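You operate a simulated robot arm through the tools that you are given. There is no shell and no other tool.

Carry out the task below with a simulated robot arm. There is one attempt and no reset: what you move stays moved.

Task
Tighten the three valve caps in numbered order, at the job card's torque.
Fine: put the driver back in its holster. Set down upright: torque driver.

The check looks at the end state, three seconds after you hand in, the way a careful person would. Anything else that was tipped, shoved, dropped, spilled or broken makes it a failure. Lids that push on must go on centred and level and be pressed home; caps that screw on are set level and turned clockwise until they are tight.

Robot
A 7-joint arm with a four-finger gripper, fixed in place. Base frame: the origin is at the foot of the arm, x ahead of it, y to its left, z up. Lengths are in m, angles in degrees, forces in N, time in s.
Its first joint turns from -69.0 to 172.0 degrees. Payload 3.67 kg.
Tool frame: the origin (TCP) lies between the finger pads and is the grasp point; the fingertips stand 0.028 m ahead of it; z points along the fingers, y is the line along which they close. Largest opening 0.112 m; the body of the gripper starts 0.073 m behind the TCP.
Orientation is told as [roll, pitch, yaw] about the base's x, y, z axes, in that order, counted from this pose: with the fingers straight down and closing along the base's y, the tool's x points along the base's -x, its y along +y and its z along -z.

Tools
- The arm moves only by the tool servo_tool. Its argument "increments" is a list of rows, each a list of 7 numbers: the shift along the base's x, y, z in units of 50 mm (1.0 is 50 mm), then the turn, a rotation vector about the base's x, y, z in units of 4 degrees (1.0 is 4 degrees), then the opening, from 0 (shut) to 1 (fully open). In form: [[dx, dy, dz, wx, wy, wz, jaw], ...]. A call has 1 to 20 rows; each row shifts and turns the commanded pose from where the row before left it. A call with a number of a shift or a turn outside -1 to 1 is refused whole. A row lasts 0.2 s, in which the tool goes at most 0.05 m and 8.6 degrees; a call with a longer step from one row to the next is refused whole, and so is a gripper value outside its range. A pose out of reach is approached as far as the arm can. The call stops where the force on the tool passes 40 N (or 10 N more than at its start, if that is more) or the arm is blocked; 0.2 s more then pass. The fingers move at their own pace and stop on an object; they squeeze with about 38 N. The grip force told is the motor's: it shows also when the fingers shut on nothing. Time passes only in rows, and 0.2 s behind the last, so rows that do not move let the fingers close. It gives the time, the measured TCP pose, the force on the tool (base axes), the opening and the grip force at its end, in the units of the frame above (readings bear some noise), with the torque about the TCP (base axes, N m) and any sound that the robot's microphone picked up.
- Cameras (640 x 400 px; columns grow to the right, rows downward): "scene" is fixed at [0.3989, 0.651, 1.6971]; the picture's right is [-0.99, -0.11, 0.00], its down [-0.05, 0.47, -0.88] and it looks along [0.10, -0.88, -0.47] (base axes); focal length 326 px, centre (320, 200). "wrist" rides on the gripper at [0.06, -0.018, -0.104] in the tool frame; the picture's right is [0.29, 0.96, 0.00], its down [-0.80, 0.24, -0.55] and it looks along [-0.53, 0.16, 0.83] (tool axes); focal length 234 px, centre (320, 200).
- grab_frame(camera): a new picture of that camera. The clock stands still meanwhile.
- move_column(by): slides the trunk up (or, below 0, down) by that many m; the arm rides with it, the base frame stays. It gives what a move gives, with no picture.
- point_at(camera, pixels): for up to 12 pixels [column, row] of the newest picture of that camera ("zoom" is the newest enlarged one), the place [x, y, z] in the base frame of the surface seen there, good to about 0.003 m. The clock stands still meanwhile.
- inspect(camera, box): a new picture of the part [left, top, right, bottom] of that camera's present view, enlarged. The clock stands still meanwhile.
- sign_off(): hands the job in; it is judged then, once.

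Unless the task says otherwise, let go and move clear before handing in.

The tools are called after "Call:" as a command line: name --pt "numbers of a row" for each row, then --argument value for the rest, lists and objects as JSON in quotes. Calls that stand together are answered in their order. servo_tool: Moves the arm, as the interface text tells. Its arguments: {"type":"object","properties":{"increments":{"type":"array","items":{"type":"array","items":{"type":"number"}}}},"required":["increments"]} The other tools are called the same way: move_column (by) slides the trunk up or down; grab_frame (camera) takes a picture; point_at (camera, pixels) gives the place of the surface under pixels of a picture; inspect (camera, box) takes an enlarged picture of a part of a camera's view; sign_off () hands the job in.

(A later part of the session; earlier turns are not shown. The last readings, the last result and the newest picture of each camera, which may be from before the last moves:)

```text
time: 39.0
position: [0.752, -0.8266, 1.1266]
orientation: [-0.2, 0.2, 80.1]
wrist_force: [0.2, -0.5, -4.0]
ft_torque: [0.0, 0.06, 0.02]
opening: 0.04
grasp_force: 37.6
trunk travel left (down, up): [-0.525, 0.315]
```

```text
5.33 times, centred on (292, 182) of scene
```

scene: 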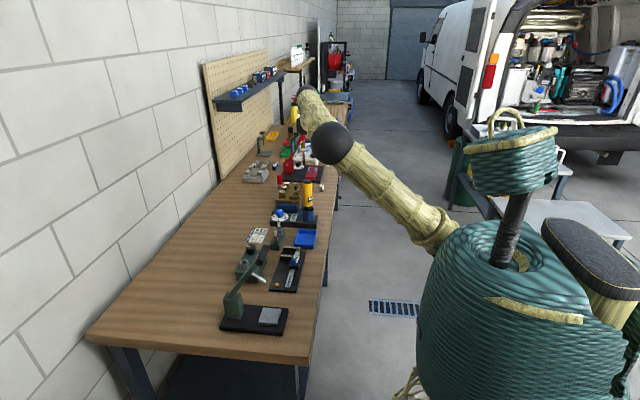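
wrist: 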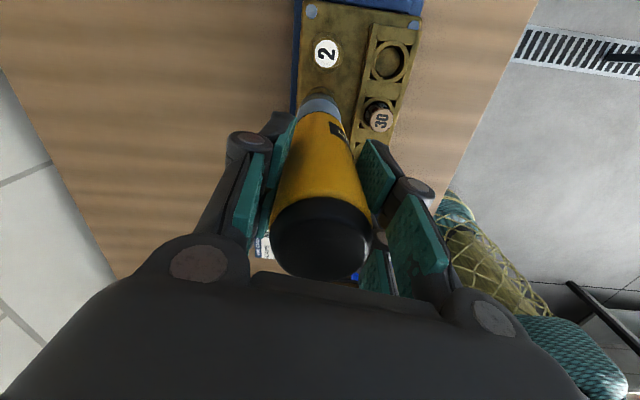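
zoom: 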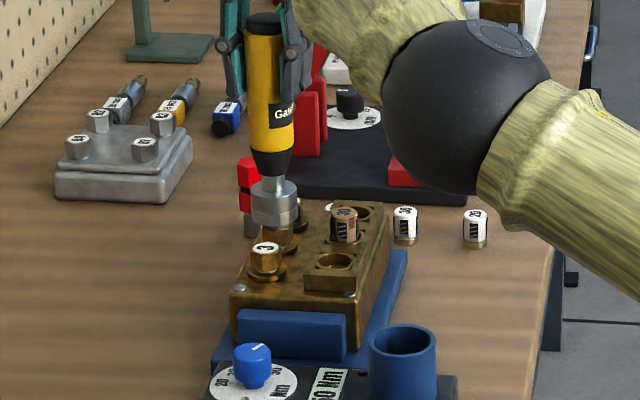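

The socket hangs above cap 1; position reads y=-0.8266 with some noise. I'll take a still reading and measure cap 2 and the socket from the wrist view.

Call:
point_at --camera "zoom" --pixels '[[274, 205], [254, 205], [295, 205], [275, 224], [274, 185], [275, 175]]'

Call:
servo_tool --pt "0 0 0 0 0 0 0"

Call:
inspect --camera "wrist" --box '[260, 0, 400, 130]'

```text
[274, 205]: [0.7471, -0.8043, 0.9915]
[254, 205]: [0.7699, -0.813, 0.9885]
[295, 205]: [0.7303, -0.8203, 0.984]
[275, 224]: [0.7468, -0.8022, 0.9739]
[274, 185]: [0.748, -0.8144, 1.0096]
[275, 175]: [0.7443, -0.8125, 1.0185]
```

```text
time: 39.4
position: [0.7513, -0.8357, 1.1205]
orientation: [-0.1, -0.2, 80.1]
wrist_force: [-0.2, -0.1, -4.9]
ft_torque: [0.02, 0.0, -0.01]
opening: 0.0403
grasp_force: 37.7
trunk travel left (down, up): [-0.525, 0.315]
```

```text
3.08 times, centred on (330, 65) of wrist
```

zoom: 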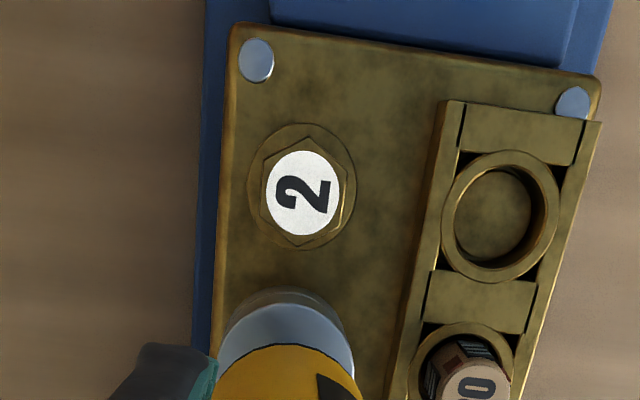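

Two still readings differ by several mm, so I'll take a few more to average, and measure cap 2 and socket edges.

Call:
point_at --camera "zoom" --pixels '[[268, 192], [340, 196], [304, 152], [302, 234], [287, 305], [222, 350], [352, 350], [280, 292], [287, 325], [228, 340], [346, 340]]'

Call:
servo_tool --pt "0 0 0 0 0 0 0"

Call:
servo_tool --pt "0 0 0 0 0 0 0"

Call:
servo_tool --pt "0 0 0 0 0 0 0"

Call:
servo_tool --pt "0 0 0 0 0 0 0"

```text
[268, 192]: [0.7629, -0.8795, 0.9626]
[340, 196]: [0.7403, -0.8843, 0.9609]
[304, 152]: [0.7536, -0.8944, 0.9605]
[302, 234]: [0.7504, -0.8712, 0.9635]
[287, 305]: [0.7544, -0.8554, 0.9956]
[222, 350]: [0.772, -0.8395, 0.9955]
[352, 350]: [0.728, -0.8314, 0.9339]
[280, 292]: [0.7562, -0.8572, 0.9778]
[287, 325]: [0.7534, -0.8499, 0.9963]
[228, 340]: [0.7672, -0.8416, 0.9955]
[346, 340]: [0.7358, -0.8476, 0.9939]
```

```text
time: 39.8
position: [0.7515, -0.8275, 1.1265]
orientation: [-0.2, 0.2, 80.3]
wrist_force: [0.0, 0.3, -4.0]
ft_torque: [0.01, 0.03, 0.0]
opening: 0.0403
grasp_force: 38.0
trunk travel left (down, up): [-0.525, 0.315]
```

```text
time: 40.1
position: [0.7505, -0.834, 1.1239]
orientation: [-0.1, -0.1, 80.1]
wrist_force: [0.1, -0.7, -4.8]
ft_torque: [0.0, 0.02, 0.03]
opening: 0.0401
grasp_force: 38.0
trunk travel left (down, up): [-0.525, 0.315]
```

```text
time: 40.5
position: [0.7507, -0.8309, 1.1232]
orientation: [-0.2, 0.0, 80.1]
wrist_force: [-1.3, -0.9, -4.2]
ft_torque: [0.02, 0.0, -0.01]
opening: 0.0402
grasp_force: 38.1
trunk travel left (down, up): [-0.525, 0.315]
```

```text
time: 41.0
position: [0.7512, -0.8306, 1.1248]
orientation: [-0.3, -0.1, 80.3]
wrist_force: [0.6, 0.1, -4.1]
ft_torque: [-0.01, 0.01, -0.02]
opening: 0.0403
grasp_force: 38.1
trunk travel left (down, up): [-0.525, 0.315]
```

The arm has settled at (0.751,-0.831,1.124), directly over cap 1. I'll lower slowly in small steps and watch the force.

Call:
servo_tool --pt "0 -0.01 -0.1 0 0 0 0" --pt "0 0 -0.1 0 0 0 0" --pt "0 0 -0.1 0 0 0 0" --pt "0 0 -0.08 0 0 0 0" --pt "0 0 0 0 0 0 0" --pt "0 0 0 0 0 0 0"

Call:
inspect --camera "scene" --box '[255, 145, 330, 220]'

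```text
time: 42.4
position: [0.7521, -0.8329, 1.1035]
orientation: [-0.1, 0.0, 80.2]
wrist_force: [-0.7, -0.2, -4.2]
ft_torque: [0.01, 0.0, -0.05]
opening: 0.0403
grasp_force: 38.5
trunk travel left (down, up): [-0.525, 0.315]
```

```text
5.33 times, centred on (292, 182) of scene
```

zoom: 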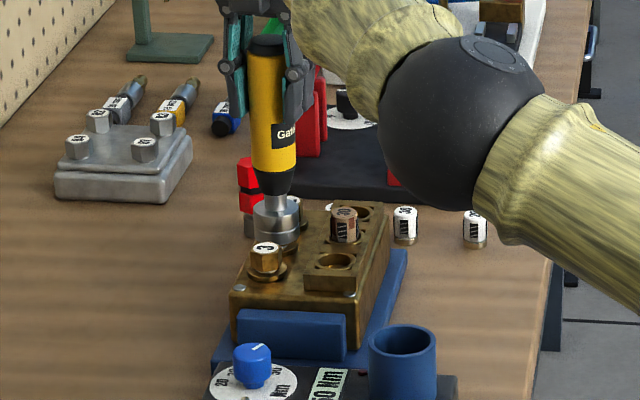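

The socket is over cap 1 with no contact force yet. I'll keep lowering.

Call:
servo_tool --pt "0 0 -0.06 0 0 0 0" --pt "0 0 -0.06 0 0 0 0" --pt "0 0 0 0 0 0 0" --pt "0 0 0 0 0 0 0"

Call:
servo_tool --pt "0 0 -0.06 0 0 0 0" --pt "0 0 -0.06 0 0 0 0" --pt "0 0 0 0 0 0 0" --pt "0 0 0 0 0 0 0"

Call:
inspect --camera "scene" --box '[255, 145, 330, 220]'

```text
time: 43.4
position: [0.7515, -0.8303, 1.1009]
orientation: [-0.3, 0.1, 80.2]
wrist_force: [2.6, -3.7, 15.0]
ft_torque: [-0.52, -0.13, 0.01]
opening: 0.0402
grasp_force: 38.1
trunk travel left (down, up): [-0.525, 0.315]
```

```text
time: 44.4
position: [0.7507, -0.8287, 1.0966]
orientation: [-0.4, 0.1, 80.2]
wrist_force: [4.6, 0.4, 32.5]
ft_torque: [0.15, -0.25, 0.04]
opening: 0.0404
grasp_force: 37.5
trunk travel left (down, up): [-0.525, 0.315]
```

```text
5.33 times, centred on (292, 182) of scene
```

zoom: 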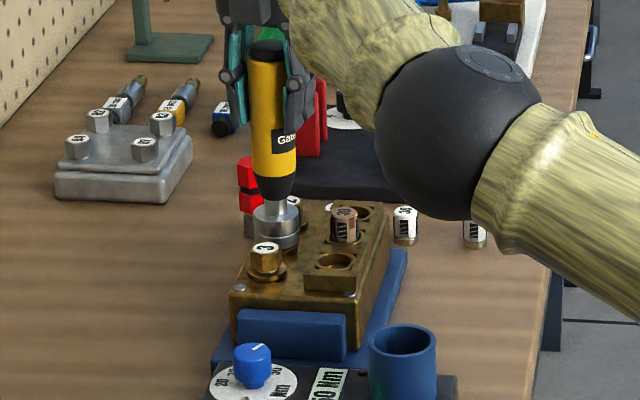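

Contact at TCP z≈1.10 with the socket around 13 mm over the hex, so it appears seated. I'll ease the press slightly and begin turning clockwise, watching torque and sound.

Call:
servo_tool --pt "0 0 0.05 0 0 0 0" --pt "0 0 0 0 0 0 0"

Call:
servo_tool --pt "0 0 0 0 0 -1 0" --pt "0 0 0 0 0 -1 0" --pt "0 0 0 0 0 -1 0" --pt "0 0 0 0 0 -1 0" --pt "0 0 0 0 0 -1 0"

```text
time: 45.0
position: [0.7505, -0.8306, 1.096]
orientation: [-0.3, 0.1, 80.1]
wrist_force: [1.0, 4.1, 18.6]
ft_torque: [0.71, 0.09, 0.0]
opening: 0.0401
grasp_force: 38.2
trunk travel left (down, up): [-0.525, 0.315]
```

```text
time: 46.1
position: [0.7519, -0.8302, 1.0966]
orientation: [-0.3, 0.0, 60.1]
wrist_force: [-1.3, -1.3, 9.9]
ft_torque: [0.02, 0.36, 0.04]
opening: 0.0399
grasp_force: 38.1
trunk travel left (down, up): [-0.525, 0.315]
```

Turned 20° with no noticeable torque. Continue clockwise.

Call:
servo_tool --pt "0 0 -0.02 0 0 -1 0" --pt "0 0 0 0 0 -1 0" --pt "0 0 0 0 0 -1 0" --pt "0 0 0 0 0 -1 0" --pt "0 0 0 0 0 -1 0" --pt "0 0 0 0 0 -1 0" --pt "0 0 0 0 0 -1 0" --pt "0 0 0 0 0 -1 0" --pt "0 0 0 0 0 -1 0" --pt "0 0 0 0 0 -1 0"

Call:
inspect --camera "scene" --box '[255, 145, 330, 220]'

Call:
grab_frame --camera "wrist"

```text
time: 48.4
position: [0.7502, -0.8299, 1.0964]
orientation: [-0.2, 0.0, 20.1]
wrist_force: [-3.5, 2.2, 10.6]
ft_torque: [0.49, 0.43, 0.09]
opening: 0.04
grasp_force: 37.8
trunk travel left (down, up): [-0.525, 0.315]
```

```text
5.33 times, centred on (292, 182) of scene
```

zoom: 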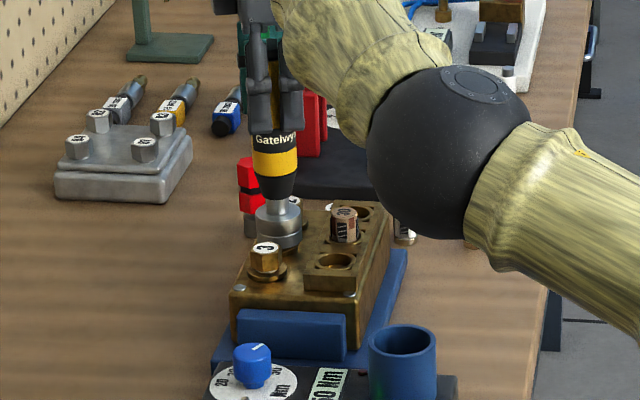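

```text
taken
```

wrist: 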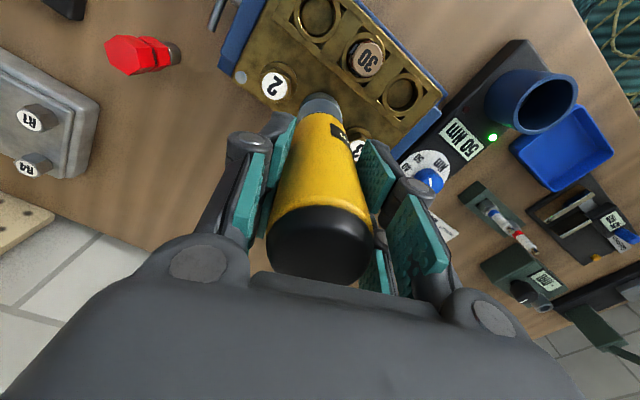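

A green LED at wrist (493,138) is now lit beside "50 Nm". I'll look closely at it.

Call:
inspect --camera "wrist" --box '[400, 60, 560, 200]'

Call:
servo_tool --pt "0 0 0 0 0 0 0" --pt "0 0 0 0 0 0 0" --pt "0 0 0 0 0 0 0"

Call:
inspect --camera "wrist" --box '[400, 60, 560, 200]'

```text
2.86 times, centred on (480, 130) of wrist
```

zoom: 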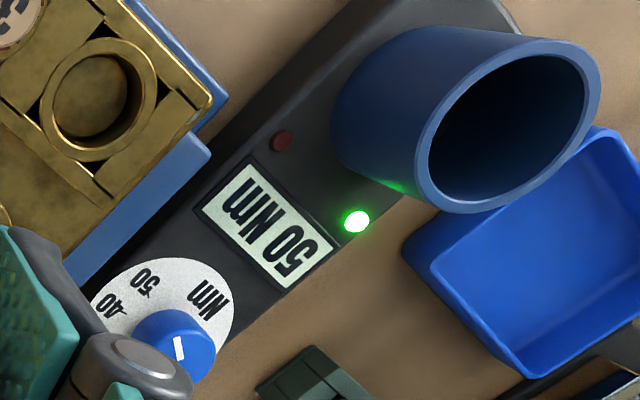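

```text
time: 49.1
position: [0.7519, -0.8298, 1.0975]
orientation: [-0.2, -0.1, 20.2]
wrist_force: [-2.9, 1.9, 10.6]
ft_torque: [0.58, 0.09, 0.04]
opening: 0.0402
grasp_force: 38.5
trunk travel left (down, up): [-0.525, 0.315]
```

```text
2.86 times, centred on (480, 130) of wrist
```

zoom: 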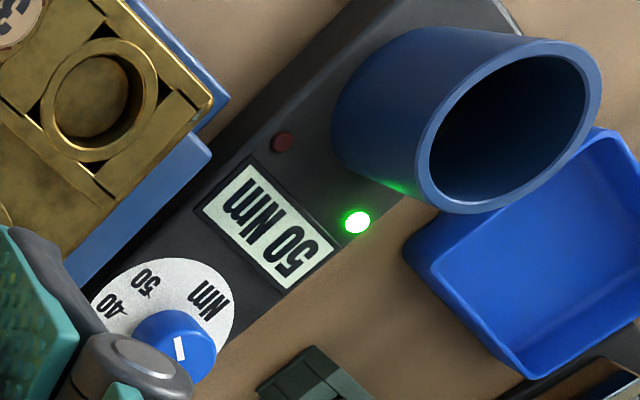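

Green stays lit steadily with the red off, which suggests cap 1 has reached torque. I'll lift straight off the cap and see whether the lamp stays.

Call:
servo_tool --pt "0 0 0.1 0 0 0 0" --pt "0 0 0.2 0 0 0 0" --pt "0 0 0.3 0 0 0 0" --pt "0 0 0.3 0 0 0 0" --pt "0 0 0 0 0 0 0" --pt "0 0 0 0 0 0 0" --pt "0 0 0 0 0 0 0"

Call:
grab_frame --camera "wrist"

Call:
inspect --camera "scene" --box '[255, 145, 330, 220]'

```text
time: 50.8
position: [0.7534, -0.8324, 1.1399]
orientation: [-0.2, 0.0, 20.2]
wrist_force: [0.2, 0.4, -4.7]
ft_torque: [-0.02, -0.01, 0.02]
opening: 0.0399
grasp_force: 38.2
trunk travel left (down, up): [-0.525, 0.315]
```

```text
taken
```

wrist: 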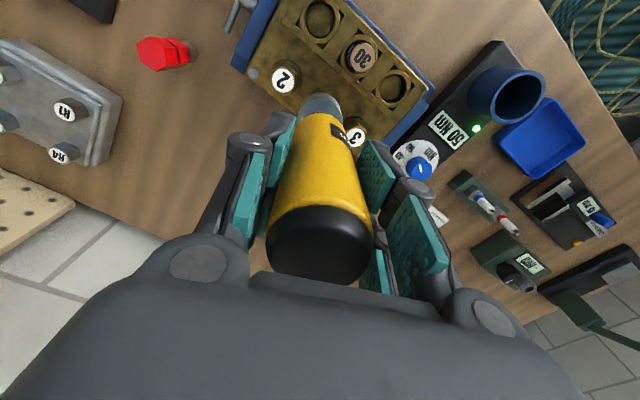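

```text
5.33 times, centred on (292, 182) of scene
```

zoom: 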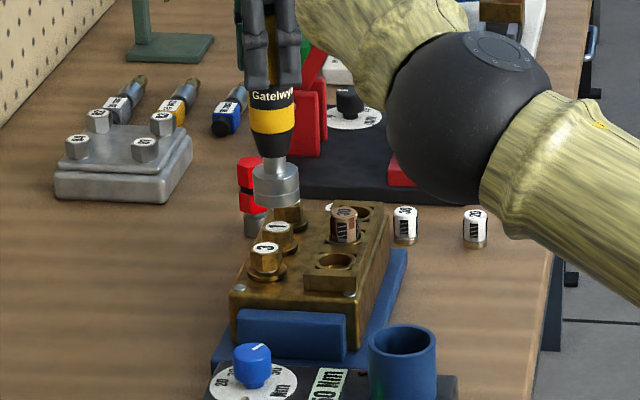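

I'll check whether cap 1's label has rotated compared with 2 and 3 and whether its seat changed.

Call:
inspect --camera "scene" --box '[280, 178, 304, 202]'

Call:
point_at --camera "zoom" --pixels '[[320, 200]]'

Call:
inspect --camera "wrist" --box '[400, 70, 560, 210]'

```text
16.00 times, centred on (292, 190) of scene
```

zoom: 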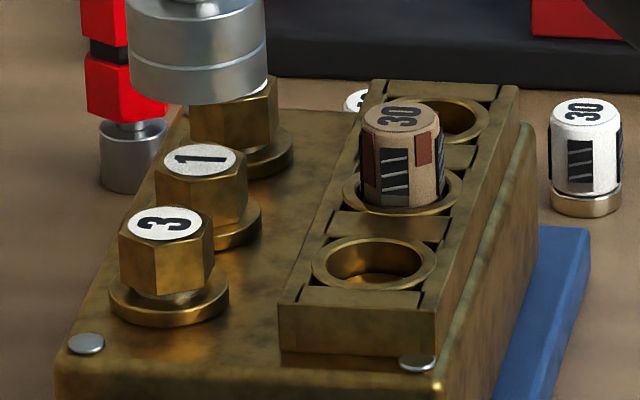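

```text
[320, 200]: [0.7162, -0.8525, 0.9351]
```

```text
2.86 times, centred on (480, 140) of wrist
```

zoom: 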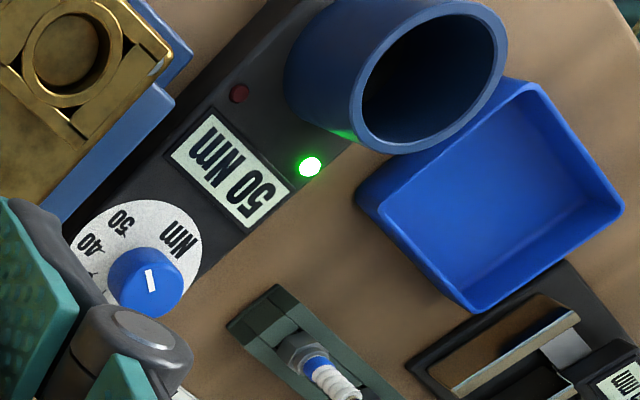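

Cap 1 now sits flush on its flange (cap 3 still shows a gap), with the green lamp on. Next I'll move to cap 2 (0.0515 m toward -y) while unwinding to yaw +80°.

Call:
servo_tool --pt "0 0 0.3 0 0 1 0" --pt "0 -0.13 0 0 0 1 0" --pt "0 -0.15 0 0 0 1 0" --pt "0 -0.15 0 0 0 1 0" --pt "0 -0.15 0 0 0 1 0" --pt "0 -0.15 0 0 0 1 0" --pt "0 -0.15 0 0 0 1 0" --pt "0 -0.15 0 0 0 1 0" --pt "0 0 0 0 0 1 0" --pt "0 0 0 0 0 1 0" --pt "0 0 0 0 0 1 0" --pt "0 0 0 0 0 1 0" --pt "0 0 0 0 0 1 0" --pt "0 0 0 0 0 1 0" --pt "0 0 0 0 0 1 0" --pt "0 0 0 0 0 0 0" --pt "0 0 0 0 0 0 0" --pt "0 0 0 0 0 0 0"

Call:
servo_tool --pt "0 0 0 0 0 0 0" --pt "0 0 0 0 0 0 0" --pt "0 0 0 0 0 0 0"

Call:
inspect --camera "scene" --box '[265, 150, 325, 210]'

Call:
grab_frame --camera "wrist"

```text
time: 54.5
position: [0.7531, -0.884, 1.1549]
orientation: [-0.2, 0.0, 80.2]
wrist_force: [-0.3, 0.9, -3.8]
ft_torque: [0.01, 0.01, 0.01]
opening: 0.0403
grasp_force: 37.5
trunk travel left (down, up): [-0.525, 0.315]
```

```text
time: 55.4
position: [0.7513, -0.8869, 1.1524]
orientation: [-0.1, -0.3, 80.1]
wrist_force: [0.1, -0.3, -4.2]
ft_torque: [0.03, -0.03, -0.01]
opening: 0.0399
grasp_force: 38.2
trunk travel left (down, up): [-0.525, 0.315]
```

```text
6.67 times, centred on (295, 180) of scene
```

zoom: 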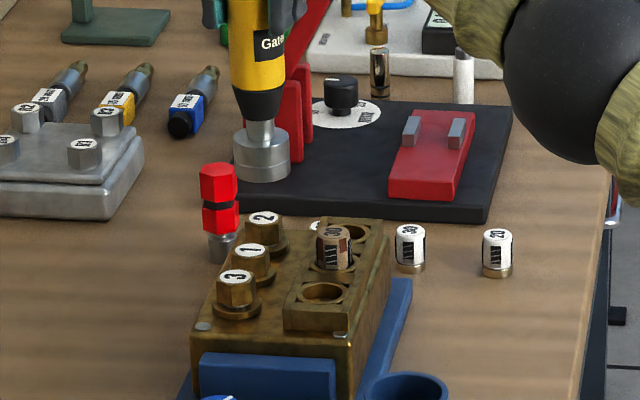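

```text
taken
```

wrist: 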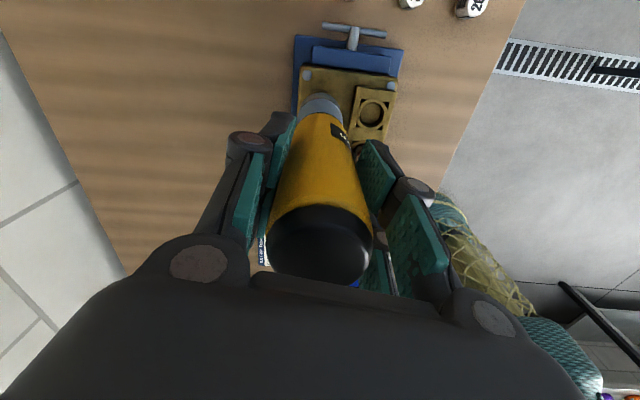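

Settling near cap 2; I'll take a couple more still readings before descending.

Call:
servo_tool --pt "0 0 0 0 0 0 0" --pt "0 0 0 0 0 0 0" --pt "0 0 0 0 0 0 0"

Call:
servo_tool --pt "0 0 0 0 0 0 0"

Call:
servo_tool --pt "0 0 0 0 0 0 0"

```text
time: 56.1
position: [0.7538, -0.8821, 1.1563]
orientation: [-0.2, 0.1, 80.2]
wrist_force: [0.5, 0.6, -3.2]
ft_torque: [0.0, 0.02, 0.02]
opening: 0.0399
grasp_force: 38.1
trunk travel left (down, up): [-0.525, 0.315]
```

```text
time: 56.5
position: [0.7513, -0.8833, 1.1541]
orientation: [-0.3, -0.1, 80.1]
wrist_force: [0.1, 0.3, -4.4]
ft_torque: [-0.02, -0.03, -0.01]
opening: 0.0399
grasp_force: 37.8
trunk travel left (down, up): [-0.525, 0.315]
```

```text
time: 57.0
position: [0.7521, -0.8865, 1.1523]
orientation: [-0.3, -0.3, 80.3]
wrist_force: [-0.3, -0.3, -5.0]
ft_torque: [0.03, -0.02, 0.0]
opening: 0.0399
grasp_force: 37.6
trunk travel left (down, up): [-0.525, 0.315]
```

Mean ≈(0.752,-0.8845,1.154); I'll nudge +1.5 mm in y and lower to just around the cap top, slowly.

Call:
servo_tool --pt "-0.01 0.03 -0.2 0 0 0 0" --pt "0 0 -0.2 0 0 0 0" --pt "0 0 -0.2 0 0 0 0" --pt "0 0 -0.1 0 0 0 0" --pt "0 0 0 0 0 0 0" --pt "0 0 0 0 0 0 0" --pt "0 0 -0.1 0 0 0 0" --pt "0 0 -0.1 0 0 0 0" --pt "0 0 -0.1 0 0 0 0" --pt "0 0 0 0 0 0 0" --pt "0 0 0 0 0 0 0"

Call:
inspect --camera "scene" --box '[265, 150, 325, 210]'

```text
time: 59.4
position: [0.7509, -0.886, 1.1011]
orientation: [0.0, -0.1, 80.1]
wrist_force: [-0.2, 0.1, -4.1]
ft_torque: [0.01, -0.02, 0.02]
opening: 0.0403
grasp_force: 37.7
trunk travel left (down, up): [-0.525, 0.315]
```

```text
6.67 times, centred on (295, 180) of scene
```

zoom: 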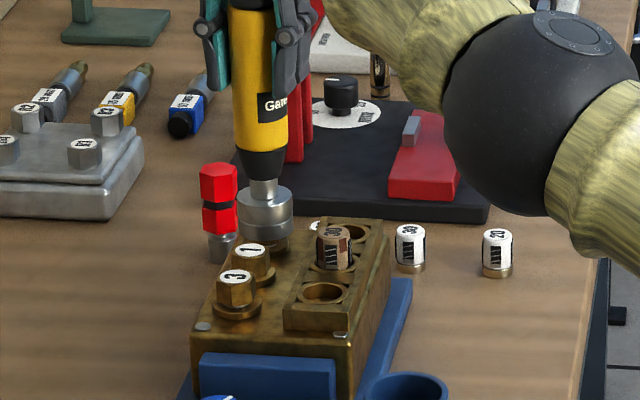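

The socket is over cap 2, no contact yet. Lowering to seat.

Call:
servo_tool --pt "0 0 -0.06 0 0 0 0" --pt "0 0 -0.05 0 0 0 0" --pt "0 0 0 0 0 0 0" --pt "0 0 0 0 0 0 0"

Call:
servo_tool --pt "0 0 0 0 0 0 0" --pt "0 0 0 0 0 0 0"

```text
time: 60.4
position: [0.7528, -0.8836, 1.0981]
orientation: [-0.1, -0.2, 80.1]
wrist_force: [0.7, 0.0, -4.3]
ft_torque: [0.03, -0.01, -0.01]
opening: 0.04
grasp_force: 38.2
trunk travel left (down, up): [-0.525, 0.315]
```

```text
time: 61.0
position: [0.7529, -0.8845, 1.0978]
orientation: [-0.2, -0.1, 80.1]
wrist_force: [0.0, -0.4, -4.3]
ft_torque: [-0.02, 0.0, 0.01]
opening: 0.0402
grasp_force: 38.0
trunk travel left (down, up): [-0.525, 0.315]
```

Still no contact at z 1.098 (the driver may have slipped up a few mm in the grip during the first press). Lowering a little more.

Call:
servo_tool --pt "0 0 -0.05 0 0 0 0" --pt "0 0 -0.05 0 0 0 0" --pt "0 0 0 0 0 0 0" --pt "0 0 0 0 0 0 0"

```text
time: 62.0
position: [0.7507, -0.8801, 1.0964]
orientation: [-0.3, 0.1, 80.4]
wrist_force: [3.2, -6.5, 18.6]
ft_torque: [-0.65, -0.42, -0.03]
opening: 0.04
grasp_force: 38.0
trunk travel left (down, up): [-0.525, 0.315]
```

Contact (~23 N) with cap 2. I'll turn clockwise in stages and watch the lamp in the scene view.

Call:
servo_tool --pt "0 0 0.03 0 0 -1 0" --pt "0 0 0 0 0 -1 0" --pt "0 0 0 0 0 -1 0" --pt "0 0 0 0 0 -1 0" --pt "0 0 0 0 0 -1 0"

Call:
inspect --camera "scene" --box '[265, 160, 335, 230]'

```text
time: 63.1
position: [0.7496, -0.8804, 1.0963]
orientation: [-0.3, -0.1, 60.1]
wrist_force: [-3.7, -3.6, 12.0]
ft_torque: [-0.2, 0.57, 0.02]
opening: 0.0401
grasp_force: 38.1
trunk travel left (down, up): [-0.525, 0.315]
```

```text
5.71 times, centred on (300, 195) of scene
```

zoom: 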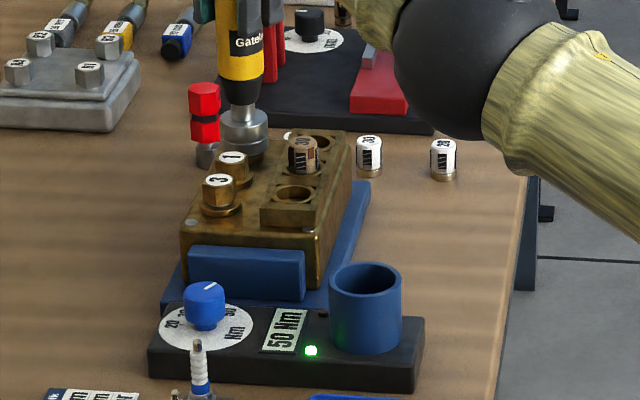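

The lamp remains green (latched). I'll continue the turn, in stages, looking for a torque response.

Call:
servo_tool --pt "0 0 0 0 0 -1 0" --pt "0 0 0 0 0 -1 0" --pt "0 0 0 0 0 -1 0" --pt "0 0 0 0 0 -1 0" --pt "0 0 0 0 0 -1 0"

Call:
servo_tool --pt "0 0 -0.02 0 0 -1 0" --pt "0 0 0 0 0 -1 0" --pt "0 0 0 0 0 -1 0" --pt "0 0 0 0 0 -1 0" --pt "0 0 0 0 0 -1 0"

Call:
inspect --camera "scene" --box '[265, 160, 335, 230]'

Call:
grab_frame --camera "wrist"

```text
time: 64.3
position: [0.7504, -0.8804, 1.097]
orientation: [-0.1, 0.0, 40.2]
wrist_force: [-2.5, 1.0, 3.6]
ft_torque: [0.23, 0.27, 0.04]
opening: 0.0399
grasp_force: 38.1
trunk travel left (down, up): [-0.525, 0.315]
```

```text
time: 65.5
position: [0.7494, -0.8797, 1.0964]
orientation: [-0.3, 0.0, 20.0]
wrist_force: [-3.2, 1.8, 8.9]
ft_torque: [0.44, 0.24, 0.01]
opening: 0.0399
grasp_force: 38.1
trunk travel left (down, up): [-0.525, 0.315]
```

```text
5.71 times, centred on (300, 195) of scene
```

zoom: 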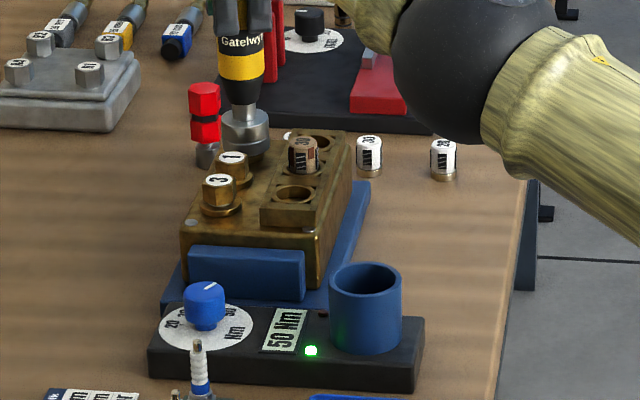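

```text
taken
```

wrist: 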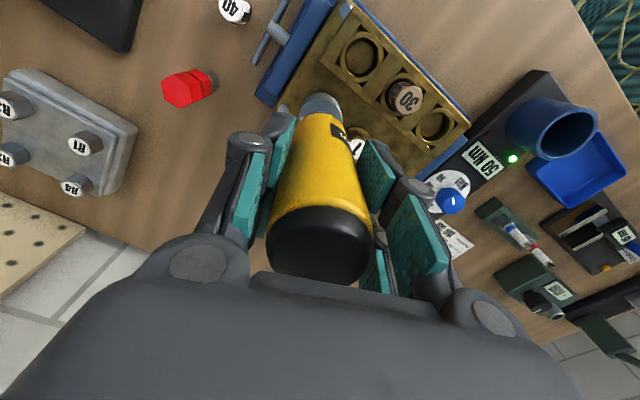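

Turned 60° on cap 2 like cap 1. I'll lift off and check the seating visually.

Call:
servo_tool --pt "0 0 0.1 0 0 0 0" --pt "0 0 0.2 0 0 0 0" --pt "0 0 0.3 0 0 0 0" --pt "0 0 0.3 0 0 0 0" --pt "0 0 0.3 0 0 0 0" --pt "0 0 0.3 0 0 0 0" --pt "0 0 0 0 0 0 0" --pt "0 0 0 0 0 0 0"

Call:
inspect --camera "scene" --box '[278, 176, 306, 204]'

Call:
grab_frame --camera "wrist"

```text
time: 67.3
position: [0.7515, -0.8855, 1.1682]
orientation: [0.0, 0.0, 20.1]
wrist_force: [-0.6, 0.2, -4.7]
ft_torque: [0.01, -0.04, -0.01]
opening: 0.0402
grasp_force: 38.9
trunk travel left (down, up): [-0.525, 0.315]
```

```text
14.29 times, centred on (292, 190) of scene
```

zoom: 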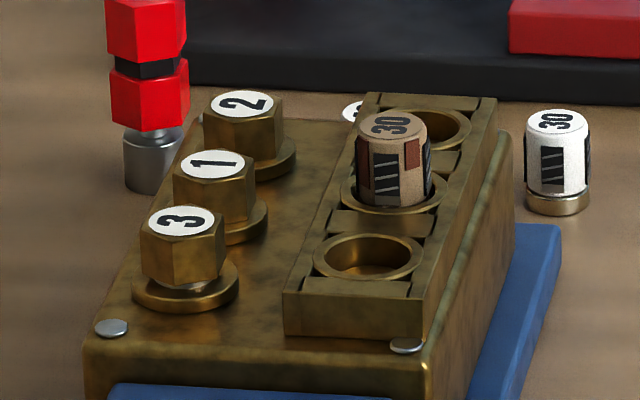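

```text
taken
```

wrist: 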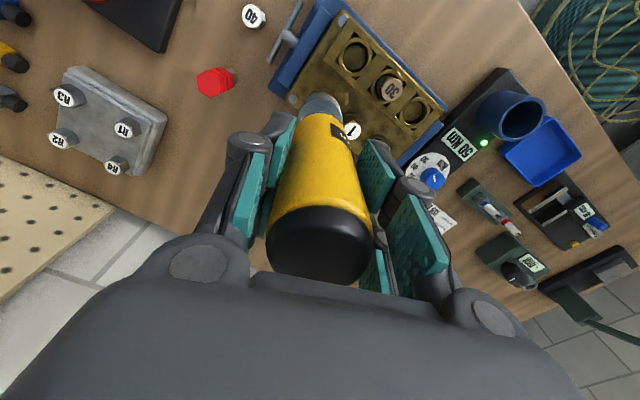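

Caps 1 and 2 now sit flush; cap 3 still has a gap. I'll move toward cap 3, stopping at y≈-0.72 at yaw +80° for a top view comparing how far each label has turned.

Call:
servo_tool --pt "0 0.3 0.4 0 0 1 0" --pt "0 0.3 0.4 0 0 1 0" --pt "0 0.3 0.3 0 0 1 0" --pt "0 0.3 0 0 0 1 0" --pt "0 0.3 0 0 0 1 0" --pt "0 0.3 0 0 0 1 0" --pt "0 0.3 0 0 0 1 0" --pt "0 0.3 0 0 0 1 0" --pt "0 0.3 0 0 0 1 0" --pt "0 0.3 0 0 0 1 0" --pt "0 0.2 0 0 0 1 0" --pt "0 0 0 0 0 1 0" --pt "0 0 0 0 0 1 0" --pt "0 0 0 0 0 1 0" --pt "0 0 0 0 0 1 0" --pt "0 0 0 0 0 0 0" --pt "0 0 0 0 0 0 0"

Call:
inspect --camera "wrist" --box '[270, 0, 410, 120]'

```text
time: 71.0
position: [0.7528, -0.7207, 1.2251]
orientation: [-0.2, 0.0, 80.1]
wrist_force: [0.7, 0.8, -3.3]
ft_torque: [-0.01, 0.0, -0.02]
opening: 0.0404
grasp_force: 37.9
trunk travel left (down, up): [-0.525, 0.315]
```

```text
3.33 times, centred on (340, 60) of wrist
```

zoom: 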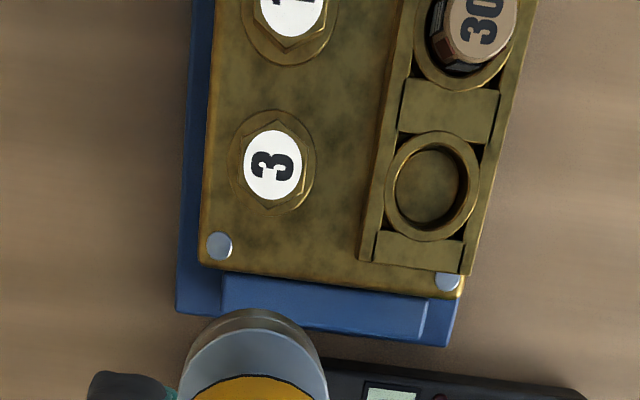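

Label 1 is only partly in view. I'll back off in y and rise for a view of all three.

Call:
servo_tool --pt "0 -0.6 0.6 0 0 0 0" --pt "0 -0.6 0.6 0 0 0 0" --pt "0 -0.2 0.6 0 0 0 0" --pt "0 0 0 0 0 0 0" --pt "0 0 0 0 0 0 0"

Call:
grab_frame --camera "wrist"

Call:
inspect --camera "wrist" --box '[280, 0, 400, 110]'

```text
time: 72.2
position: [0.7487, -0.7908, 1.316]
orientation: [-0.2, 0.0, 80.1]
wrist_force: [0.2, -0.3, -4.0]
ft_torque: [0.0, 0.02, 0.0]
opening: 0.04
grasp_force: 38.2
trunk travel left (down, up): [-0.525, 0.315]
```

```text
taken
```

wrist: 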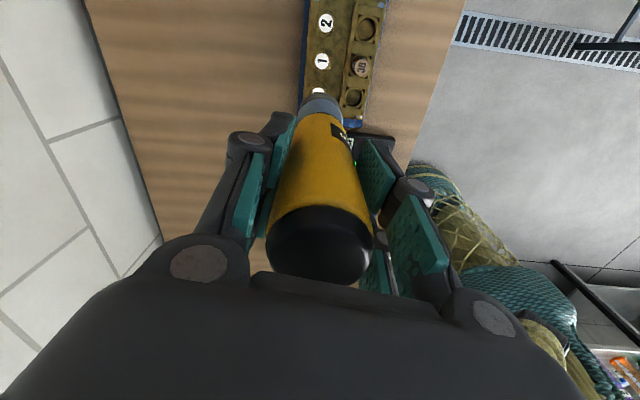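

```text
3.64 times, centred on (340, 55) of wrist
```

zoom: 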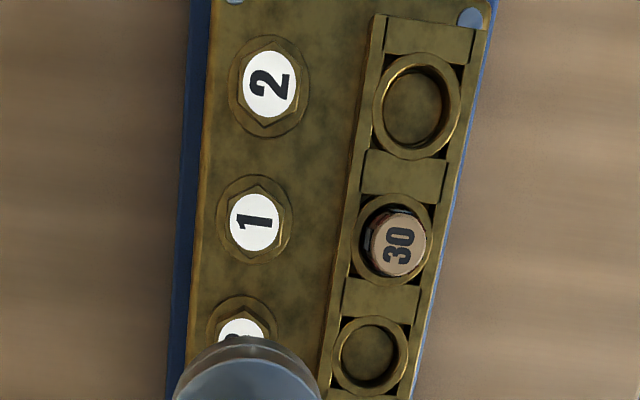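

Labels 1 and 2 show only modest rotation. I'll take a strong scene enlargement as the "before" reference for cap 3.

Call:
inspect --camera "scene" --box '[280, 178, 300, 198]'

Call:
point_at --camera "zoom" --pixels '[[235, 115], [195, 195], [145, 275], [245, 120], [205, 200], [155, 280]]'

```text
16.00 times, centred on (290, 188) of scene
```

zoom: 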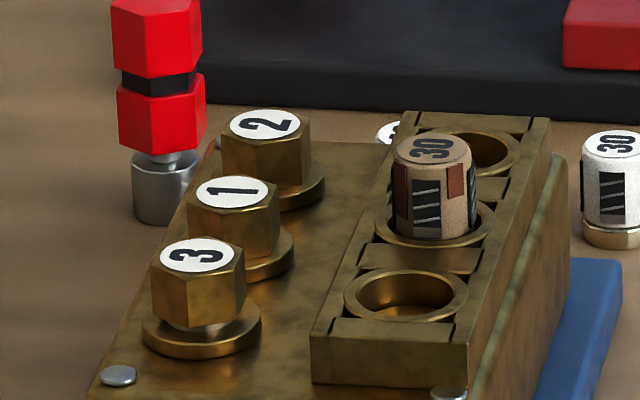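

```text
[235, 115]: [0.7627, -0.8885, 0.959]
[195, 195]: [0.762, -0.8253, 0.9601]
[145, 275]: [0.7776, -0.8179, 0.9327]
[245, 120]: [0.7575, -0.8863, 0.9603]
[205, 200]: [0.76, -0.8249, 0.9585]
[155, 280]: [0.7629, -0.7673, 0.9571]
```

Cap 3 clearly stands with a gap above its flange while 1 and 2 are flush. I'll now align over cap 3 (0.751,-0.779) and lower partway.

Call:
servo_tool --pt "0.02 0.25 -0.8 0 0 0 0" --pt "0 0 -0.8 0 0 0 0" --pt "0 0 -0.8 0 0 0 0" --pt "0 0 -0.7 0 0 0 0" --pt "0 0 0 0 0 0 0" --pt "0 0 0 0 0 0 0" --pt "0 0 0 0 0 0 0" --pt "0 0 0 0 0 0 0"

Call:
servo_tool --pt "0 0 0 0 0 0 0"

Call:
servo_tool --pt "0 0 0 0 0 0 0"

Call:
servo_tool --pt "0 0 0 0 0 0 0"

```text
time: 74.0
position: [0.7538, -0.7807, 1.161]
orientation: [-0.2, -0.1, 80.3]
wrist_force: [0.2, 0.2, -4.9]
ft_torque: [-0.04, -0.02, 0.01]
opening: 0.0401
grasp_force: 38.1
trunk travel left (down, up): [-0.525, 0.315]
```

```text
time: 74.3
position: [0.7544, -0.7807, 1.1611]
orientation: [-0.2, -0.1, 80.3]
wrist_force: [-0.5, 0.2, -3.5]
ft_torque: [0.01, 0.02, -0.02]
opening: 0.0401
grasp_force: 38.2
trunk travel left (down, up): [-0.525, 0.315]
```

```text
time: 74.8
position: [0.7539, -0.7803, 1.1604]
orientation: [-0.1, -0.1, 80.2]
wrist_force: [-0.2, 0.1, -3.9]
ft_torque: [0.02, -0.01, -0.02]
opening: 0.04
grasp_force: 38.0
trunk travel left (down, up): [-0.525, 0.315]
```

```text
time: 75.2
position: [0.7539, -0.7807, 1.1599]
orientation: [-0.2, 0.0, 80.2]
wrist_force: [-0.5, 0.2, -5.5]
ft_torque: [0.02, -0.01, -0.01]
opening: 0.0402
grasp_force: 37.4
trunk travel left (down, up): [-0.525, 0.315]
```

Stable at (0.754,-0.7806,1.160). I'll correct by (-3,+1) mm and lower to z≈1.102.

Call:
servo_tool --pt "-0.06 0.02 -0.3 0 0 0 0" --pt "0 0 -0.3 0 0 0 0" --pt "0 0 -0.3 0 0 0 0" --pt "0 0 -0.2 0 0 0 0" --pt "0 0 0 0 0 0 0" --pt "0 0 0 0 0 0 0" --pt "0 0 0 0 0 0 0"

Call:
inspect --camera "scene" --box '[265, 160, 325, 220]'

```text
time: 76.8
position: [0.7497, -0.7774, 1.103]
orientation: [-0.1, 0.0, 80.2]
wrist_force: [-0.5, 0.4, -5.2]
ft_torque: [0.0, 0.01, 0.02]
opening: 0.0402
grasp_force: 37.6
trunk travel left (down, up): [-0.525, 0.315]
```

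```text
6.67 times, centred on (295, 190) of scene
```

zoom: 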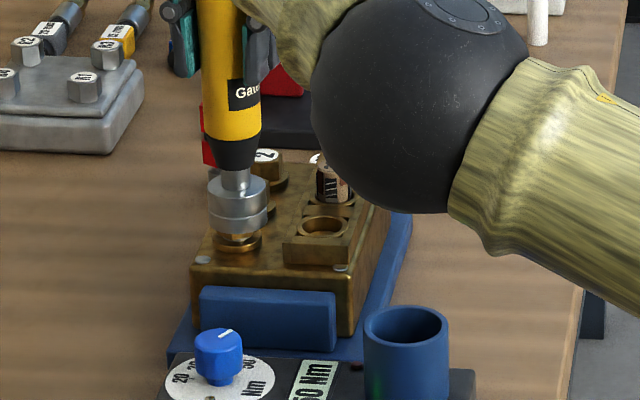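

The socket covers cap 3, centred over its flange (238,245). Lowering to contact.

Call:
servo_tool --pt "0 0 -0.06 0 0 0 0" --pt "0 0 -0.06 0 0 0 0" --pt "0 0 0 0 0 0 0" --pt "0 0 0 0 0 0 0"

Call:
servo_tool --pt "0 0 -0.05 0 0 0 0" --pt "0 0 -0.04 0 0 0 0" --pt "0 0 0 0 0 0 0" --pt "0 0 0 0 0 0 0"

```text
time: 77.8
position: [0.7497, -0.7778, 1.097]
orientation: [-0.1, 0.0, 80.3]
wrist_force: [0.7, 0.3, -5.0]
ft_torque: [-0.01, -0.01, 0.01]
opening: 0.0404
grasp_force: 38.2
trunk travel left (down, up): [-0.525, 0.315]
```

```text
time: 78.8
position: [0.7489, -0.7766, 1.0967]
orientation: [-0.2, 0.1, 80.2]
wrist_force: [5.4, -4.3, 12.7]
ft_torque: [-0.42, -0.61, 0.04]
opening: 0.0398
grasp_force: 38.1
trunk travel left (down, up): [-0.525, 0.315]
```

Contact (~17 N). Turning clockwise in stages.

Call:
servo_tool --pt "0 0 0 0 0 -1 0" --pt "0 0 0 0 0 -1 0" --pt "0 0 0 0 0 -1 0" --pt "0 0 0 0 0 -1 0" --pt "0 0 0 0 0 -1 0"

Call:
servo_tool --pt "0 0 -0.02 0 0 -1 0" --pt "0 0 0 0 0 -1 0" --pt "0 0 0 0 0 -1 0" --pt "0 0 0 0 0 -1 0" --pt "0 0 0 0 0 -1 0"

Call:
servo_tool --pt "0 0 -0.02 0 0 -1 0" --pt "0 0 0 0 0 -1 0" --pt "0 0 0 0 0 -1 0" --pt "0 0 0 0 0 -1 0" --pt "0 0 0 0 0 -1 0"

Call:
grab_frame --camera "wrist"

```text
time: 80.0
position: [0.7477, -0.7782, 1.0955]
orientation: [-0.2, 0.1, 60.1]
wrist_force: [-3.4, 1.7, 16.1]
ft_torque: [0.44, 0.38, 0.06]
opening: 0.0402
grasp_force: 37.9
trunk travel left (down, up): [-0.525, 0.315]
```

```text
time: 81.2
position: [0.7487, -0.7749, 1.0961]
orientation: [-0.4, 0.0, 40.0]
wrist_force: [4.1, 0.5, 23.9]
ft_torque: [0.36, -0.78, 0.12]
opening: 0.0398
grasp_force: 37.7
trunk travel left (down, up): [-0.525, 0.315]
```

```text
time: 82.3
position: [0.7478, -0.7772, 1.0969]
orientation: [-0.3, 0.1, 20.0]
wrist_force: [-0.3, -2.1, 27.9]
ft_torque: [-0.01, 0.1, 0.01]
opening: 0.0404
grasp_force: 37.9
trunk travel left (down, up): [-0.525, 0.315]
```

```text
taken
```

wrist: 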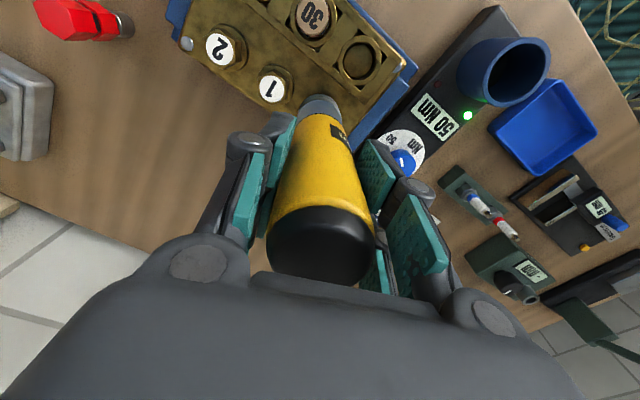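

The vertical force didn't fall this time, so cap 3 may not have moved down. I'll look closely at it in the scene before continuing.

Call:
inspect --camera "scene" --box '[278, 178, 302, 202]'

```text
16.00 times, centred on (290, 190) of scene
```

zoom: 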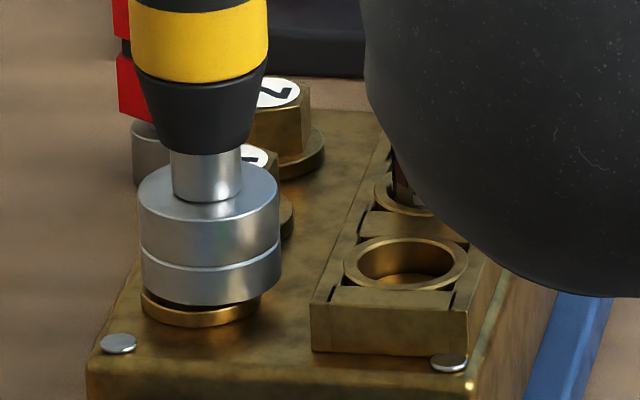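

The socket now sits very near the flange, so it has gone down. I'll turn another 20° for certainty, then lift and check.

Call:
servo_tool --pt "0 0 0.02 0 0 -1 0" --pt "0 0 0 0 0 -1 0" --pt "0 0 0 0 0 -1 0" --pt "0 0 0 0 0 -1 0" --pt "0 0 0 0 0 -1 0" --pt "0 0 0 0 0 0 0"

Call:
servo_tool --pt "0 0 0.1 0 0 0 0" --pt "0 0 0.2 0 0 0 0" --pt "0 0 0.3 0 0 0 0" --pt "0 0 0.4 0 0 0 0" --pt "0 0 0.5 0 0 0 0" --pt "0 0 0.5 0 0 0 0" --pt "0 0 0 0 0 0 0" --pt "0 0 0 0 0 0 0"

Call:
inspect --camera "scene" --box '[278, 178, 302, 202]'

Call:
grab_frame --camera "wrist"

```text
time: 83.8
position: [0.7503, -0.7762, 1.0944]
orientation: [-0.2, 0.0, 0.1]
wrist_force: [-5.8, -0.8, 17.0]
ft_torque: [0.19, 0.81, 0.04]
opening: 0.0402
grasp_force: 37.5
trunk travel left (down, up): [-0.525, 0.315]
```

```text
time: 85.5
position: [0.7493, -0.7761, 1.1933]
orientation: [-0.2, -0.1, 0.1]
wrist_force: [-0.4, -0.5, -4.2]
ft_torque: [0.02, -0.03, -0.02]
opening: 0.0403
grasp_force: 37.7
trunk travel left (down, up): [-0.525, 0.315]
```

```text
16.00 times, centred on (290, 190) of scene
```

zoom: 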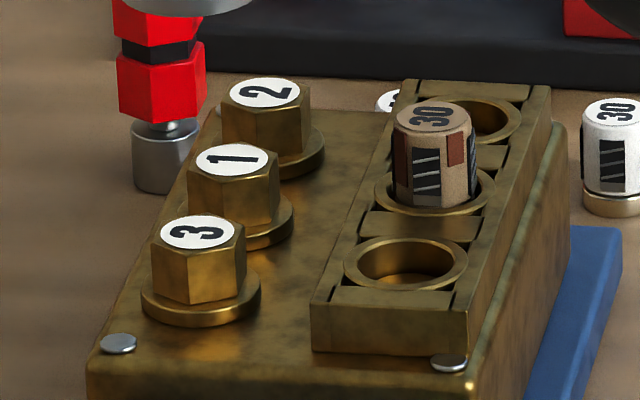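

```text
taken
```

wrist: 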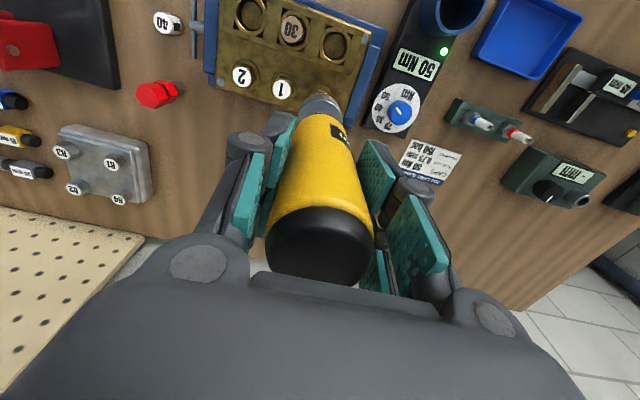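

All three caps are now flush, the green lamp is on and red off. Next I'll carry the driver back: to a spot slightly beyond the holster at yaw +80° to measure the tube opening.

Call:
servo_tool --pt "0 0 0.5 0 0 1 0" --pt "-0.2 0.2 0.4 0 0 1 0" --pt "-0.2 0.2 0 0 0 1 0" --pt "-0.2 0.2 0 0 0 1 0" --pt "-0.2 0.2 0 0 0 1 0" --pt "-0.2 0.2 0 0 0 1 0" --pt "-0.2 0.2 0 0 0 1 0" --pt "-0.2 0.2 0 0 0 1 0" --pt "-0.2 0.2 0 0 0 1 0" --pt "-0.2 0.2 0 0 0 1 0" --pt "-0.2 0.2 0 0 0 1 0" --pt "-0.2 0.2 0 0 0 1 0" --pt "-0.2 0.2 0 0 0 1 0" --pt "-0.2 0.2 0 0 0 1 0" --pt "-0.2 0.2 0 0 0 1 0" --pt "-0.14 0.2 0 0 0 1 0" --pt "0 0.2 0 0 0 1 0" --pt "0 0.2 0 0 0 1 0" --pt "0 0.1 0 0 0 1 0" --pt "0 0 0 0 0 1 0"

Call:
servo_tool --pt "0 0 0 0 0 0 0" --pt "0 0 0 0 0 0 0" --pt "0 0 0 0 0 0 0"

Call:
grab_frame --camera "wrist"

Call:
inspect --camera "wrist" --box '[260, 0, 400, 130]'

```text
time: 89.8
position: [0.6016, -0.6032, 1.2376]
orientation: [-0.2, 0.0, 80.2]
wrist_force: [0.0, -0.1, -5.0]
ft_torque: [0.01, -0.01, 0.02]
opening: 0.0402
grasp_force: 37.9
trunk travel left (down, up): [-0.525, 0.315]
```

```text
time: 90.5
position: [0.6016, -0.6029, 1.2381]
orientation: [-0.3, 0.0, 80.2]
wrist_force: [-0.8, 0.8, -4.5]
ft_torque: [0.03, 0.01, 0.01]
opening: 0.04
grasp_force: 38.3
trunk travel left (down, up): [-0.525, 0.315]
```

```text
taken
```

wrist: 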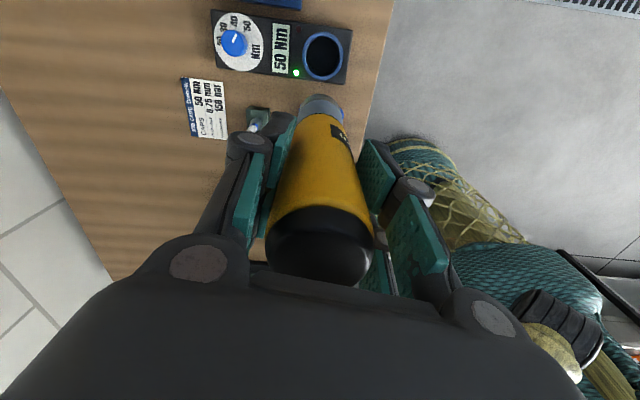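

```text
3.08 times, centred on (330, 65) of wrist
```

zoom: 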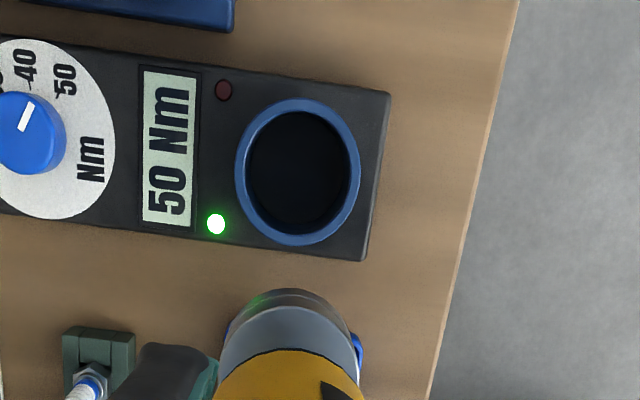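

The empty tube rim is clear at zoom (298,172). I'll sample rim points to get its centre.

Call:
point_at --camera "zoom" --pixels '[[241, 172], [355, 176], [300, 104], [297, 241], [256, 130], [342, 215], [343, 130], [255, 218], [286, 295], [222, 345], [354, 345], [286, 305]]'

```text
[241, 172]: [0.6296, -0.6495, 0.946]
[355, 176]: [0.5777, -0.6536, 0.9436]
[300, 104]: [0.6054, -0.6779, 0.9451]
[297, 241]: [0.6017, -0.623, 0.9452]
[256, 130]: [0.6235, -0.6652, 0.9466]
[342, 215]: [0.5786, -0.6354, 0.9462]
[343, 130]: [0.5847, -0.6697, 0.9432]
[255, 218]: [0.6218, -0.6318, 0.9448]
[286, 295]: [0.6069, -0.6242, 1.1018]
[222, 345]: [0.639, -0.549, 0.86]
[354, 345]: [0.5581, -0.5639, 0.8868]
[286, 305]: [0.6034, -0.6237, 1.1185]
```

Tube centre ≈(0.603,-0.651), inner radius ≈24 mm versus socket ≈20 mm. I'll move over it and lower until the socket is ~25 mm above the rim.

Call:
servo_tool --pt "0.02 -0.48 0 0 0 0 0" --pt "0 -0.48 0 0 0 0 0" --pt "0 0 0 0 0 0 0" --pt "0 0 -0.7 0 0 0 0" --pt "0 0 -0.7 0 0 0 0" --pt "0 0 -0.6 0 0 0 0" --pt "0 0 -0.3 0 0 0 0" --pt "0 0 0 0 0 0 0" --pt "0 0 0 0 0 0 0"

Call:
servo_tool --pt "0 0 0 0 0 0 0" --pt "0 0 0 0 0 0 0"

Call:
inspect --camera "scene" --box '[285, 170, 345, 230]'

Call:
inspect --camera "wrist" --box '[260, 0, 400, 130]'

```text
time: 92.5
position: [0.6009, -0.6509, 1.1211]
orientation: [-0.2, -0.1, 80.2]
wrist_force: [0.1, -0.9, -4.1]
ft_torque: [-0.01, 0.03, 0.01]
opening: 0.0398
grasp_force: 38.0
trunk travel left (down, up): [-0.525, 0.315]
```

```text
time: 93.2
position: [0.601, -0.652, 1.1208]
orientation: [-0.3, -0.1, 80.1]
wrist_force: [-0.3, 0.2, -4.6]
ft_torque: [0.0, 0.01, 0.01]
opening: 0.0402
grasp_force: 38.7
trunk travel left (down, up): [-0.525, 0.315]
```

```text
6.67 times, centred on (315, 200) of scene
```

zoom: 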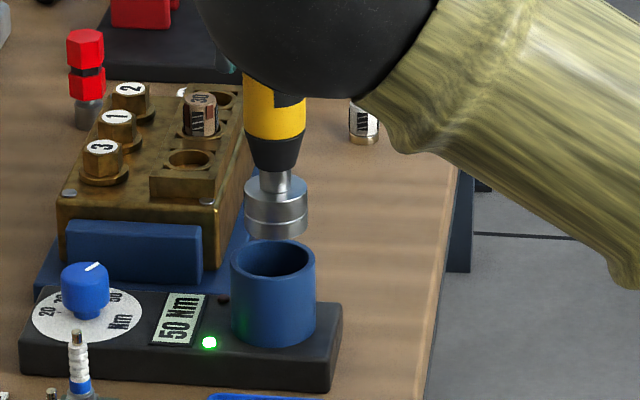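

```text
3.08 times, centred on (330, 65) of wrist
```

zoom: 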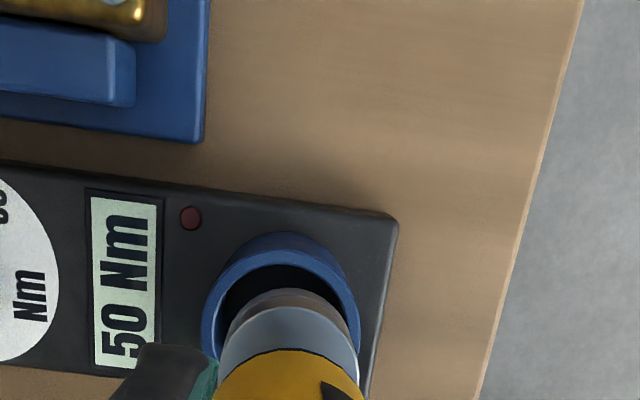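

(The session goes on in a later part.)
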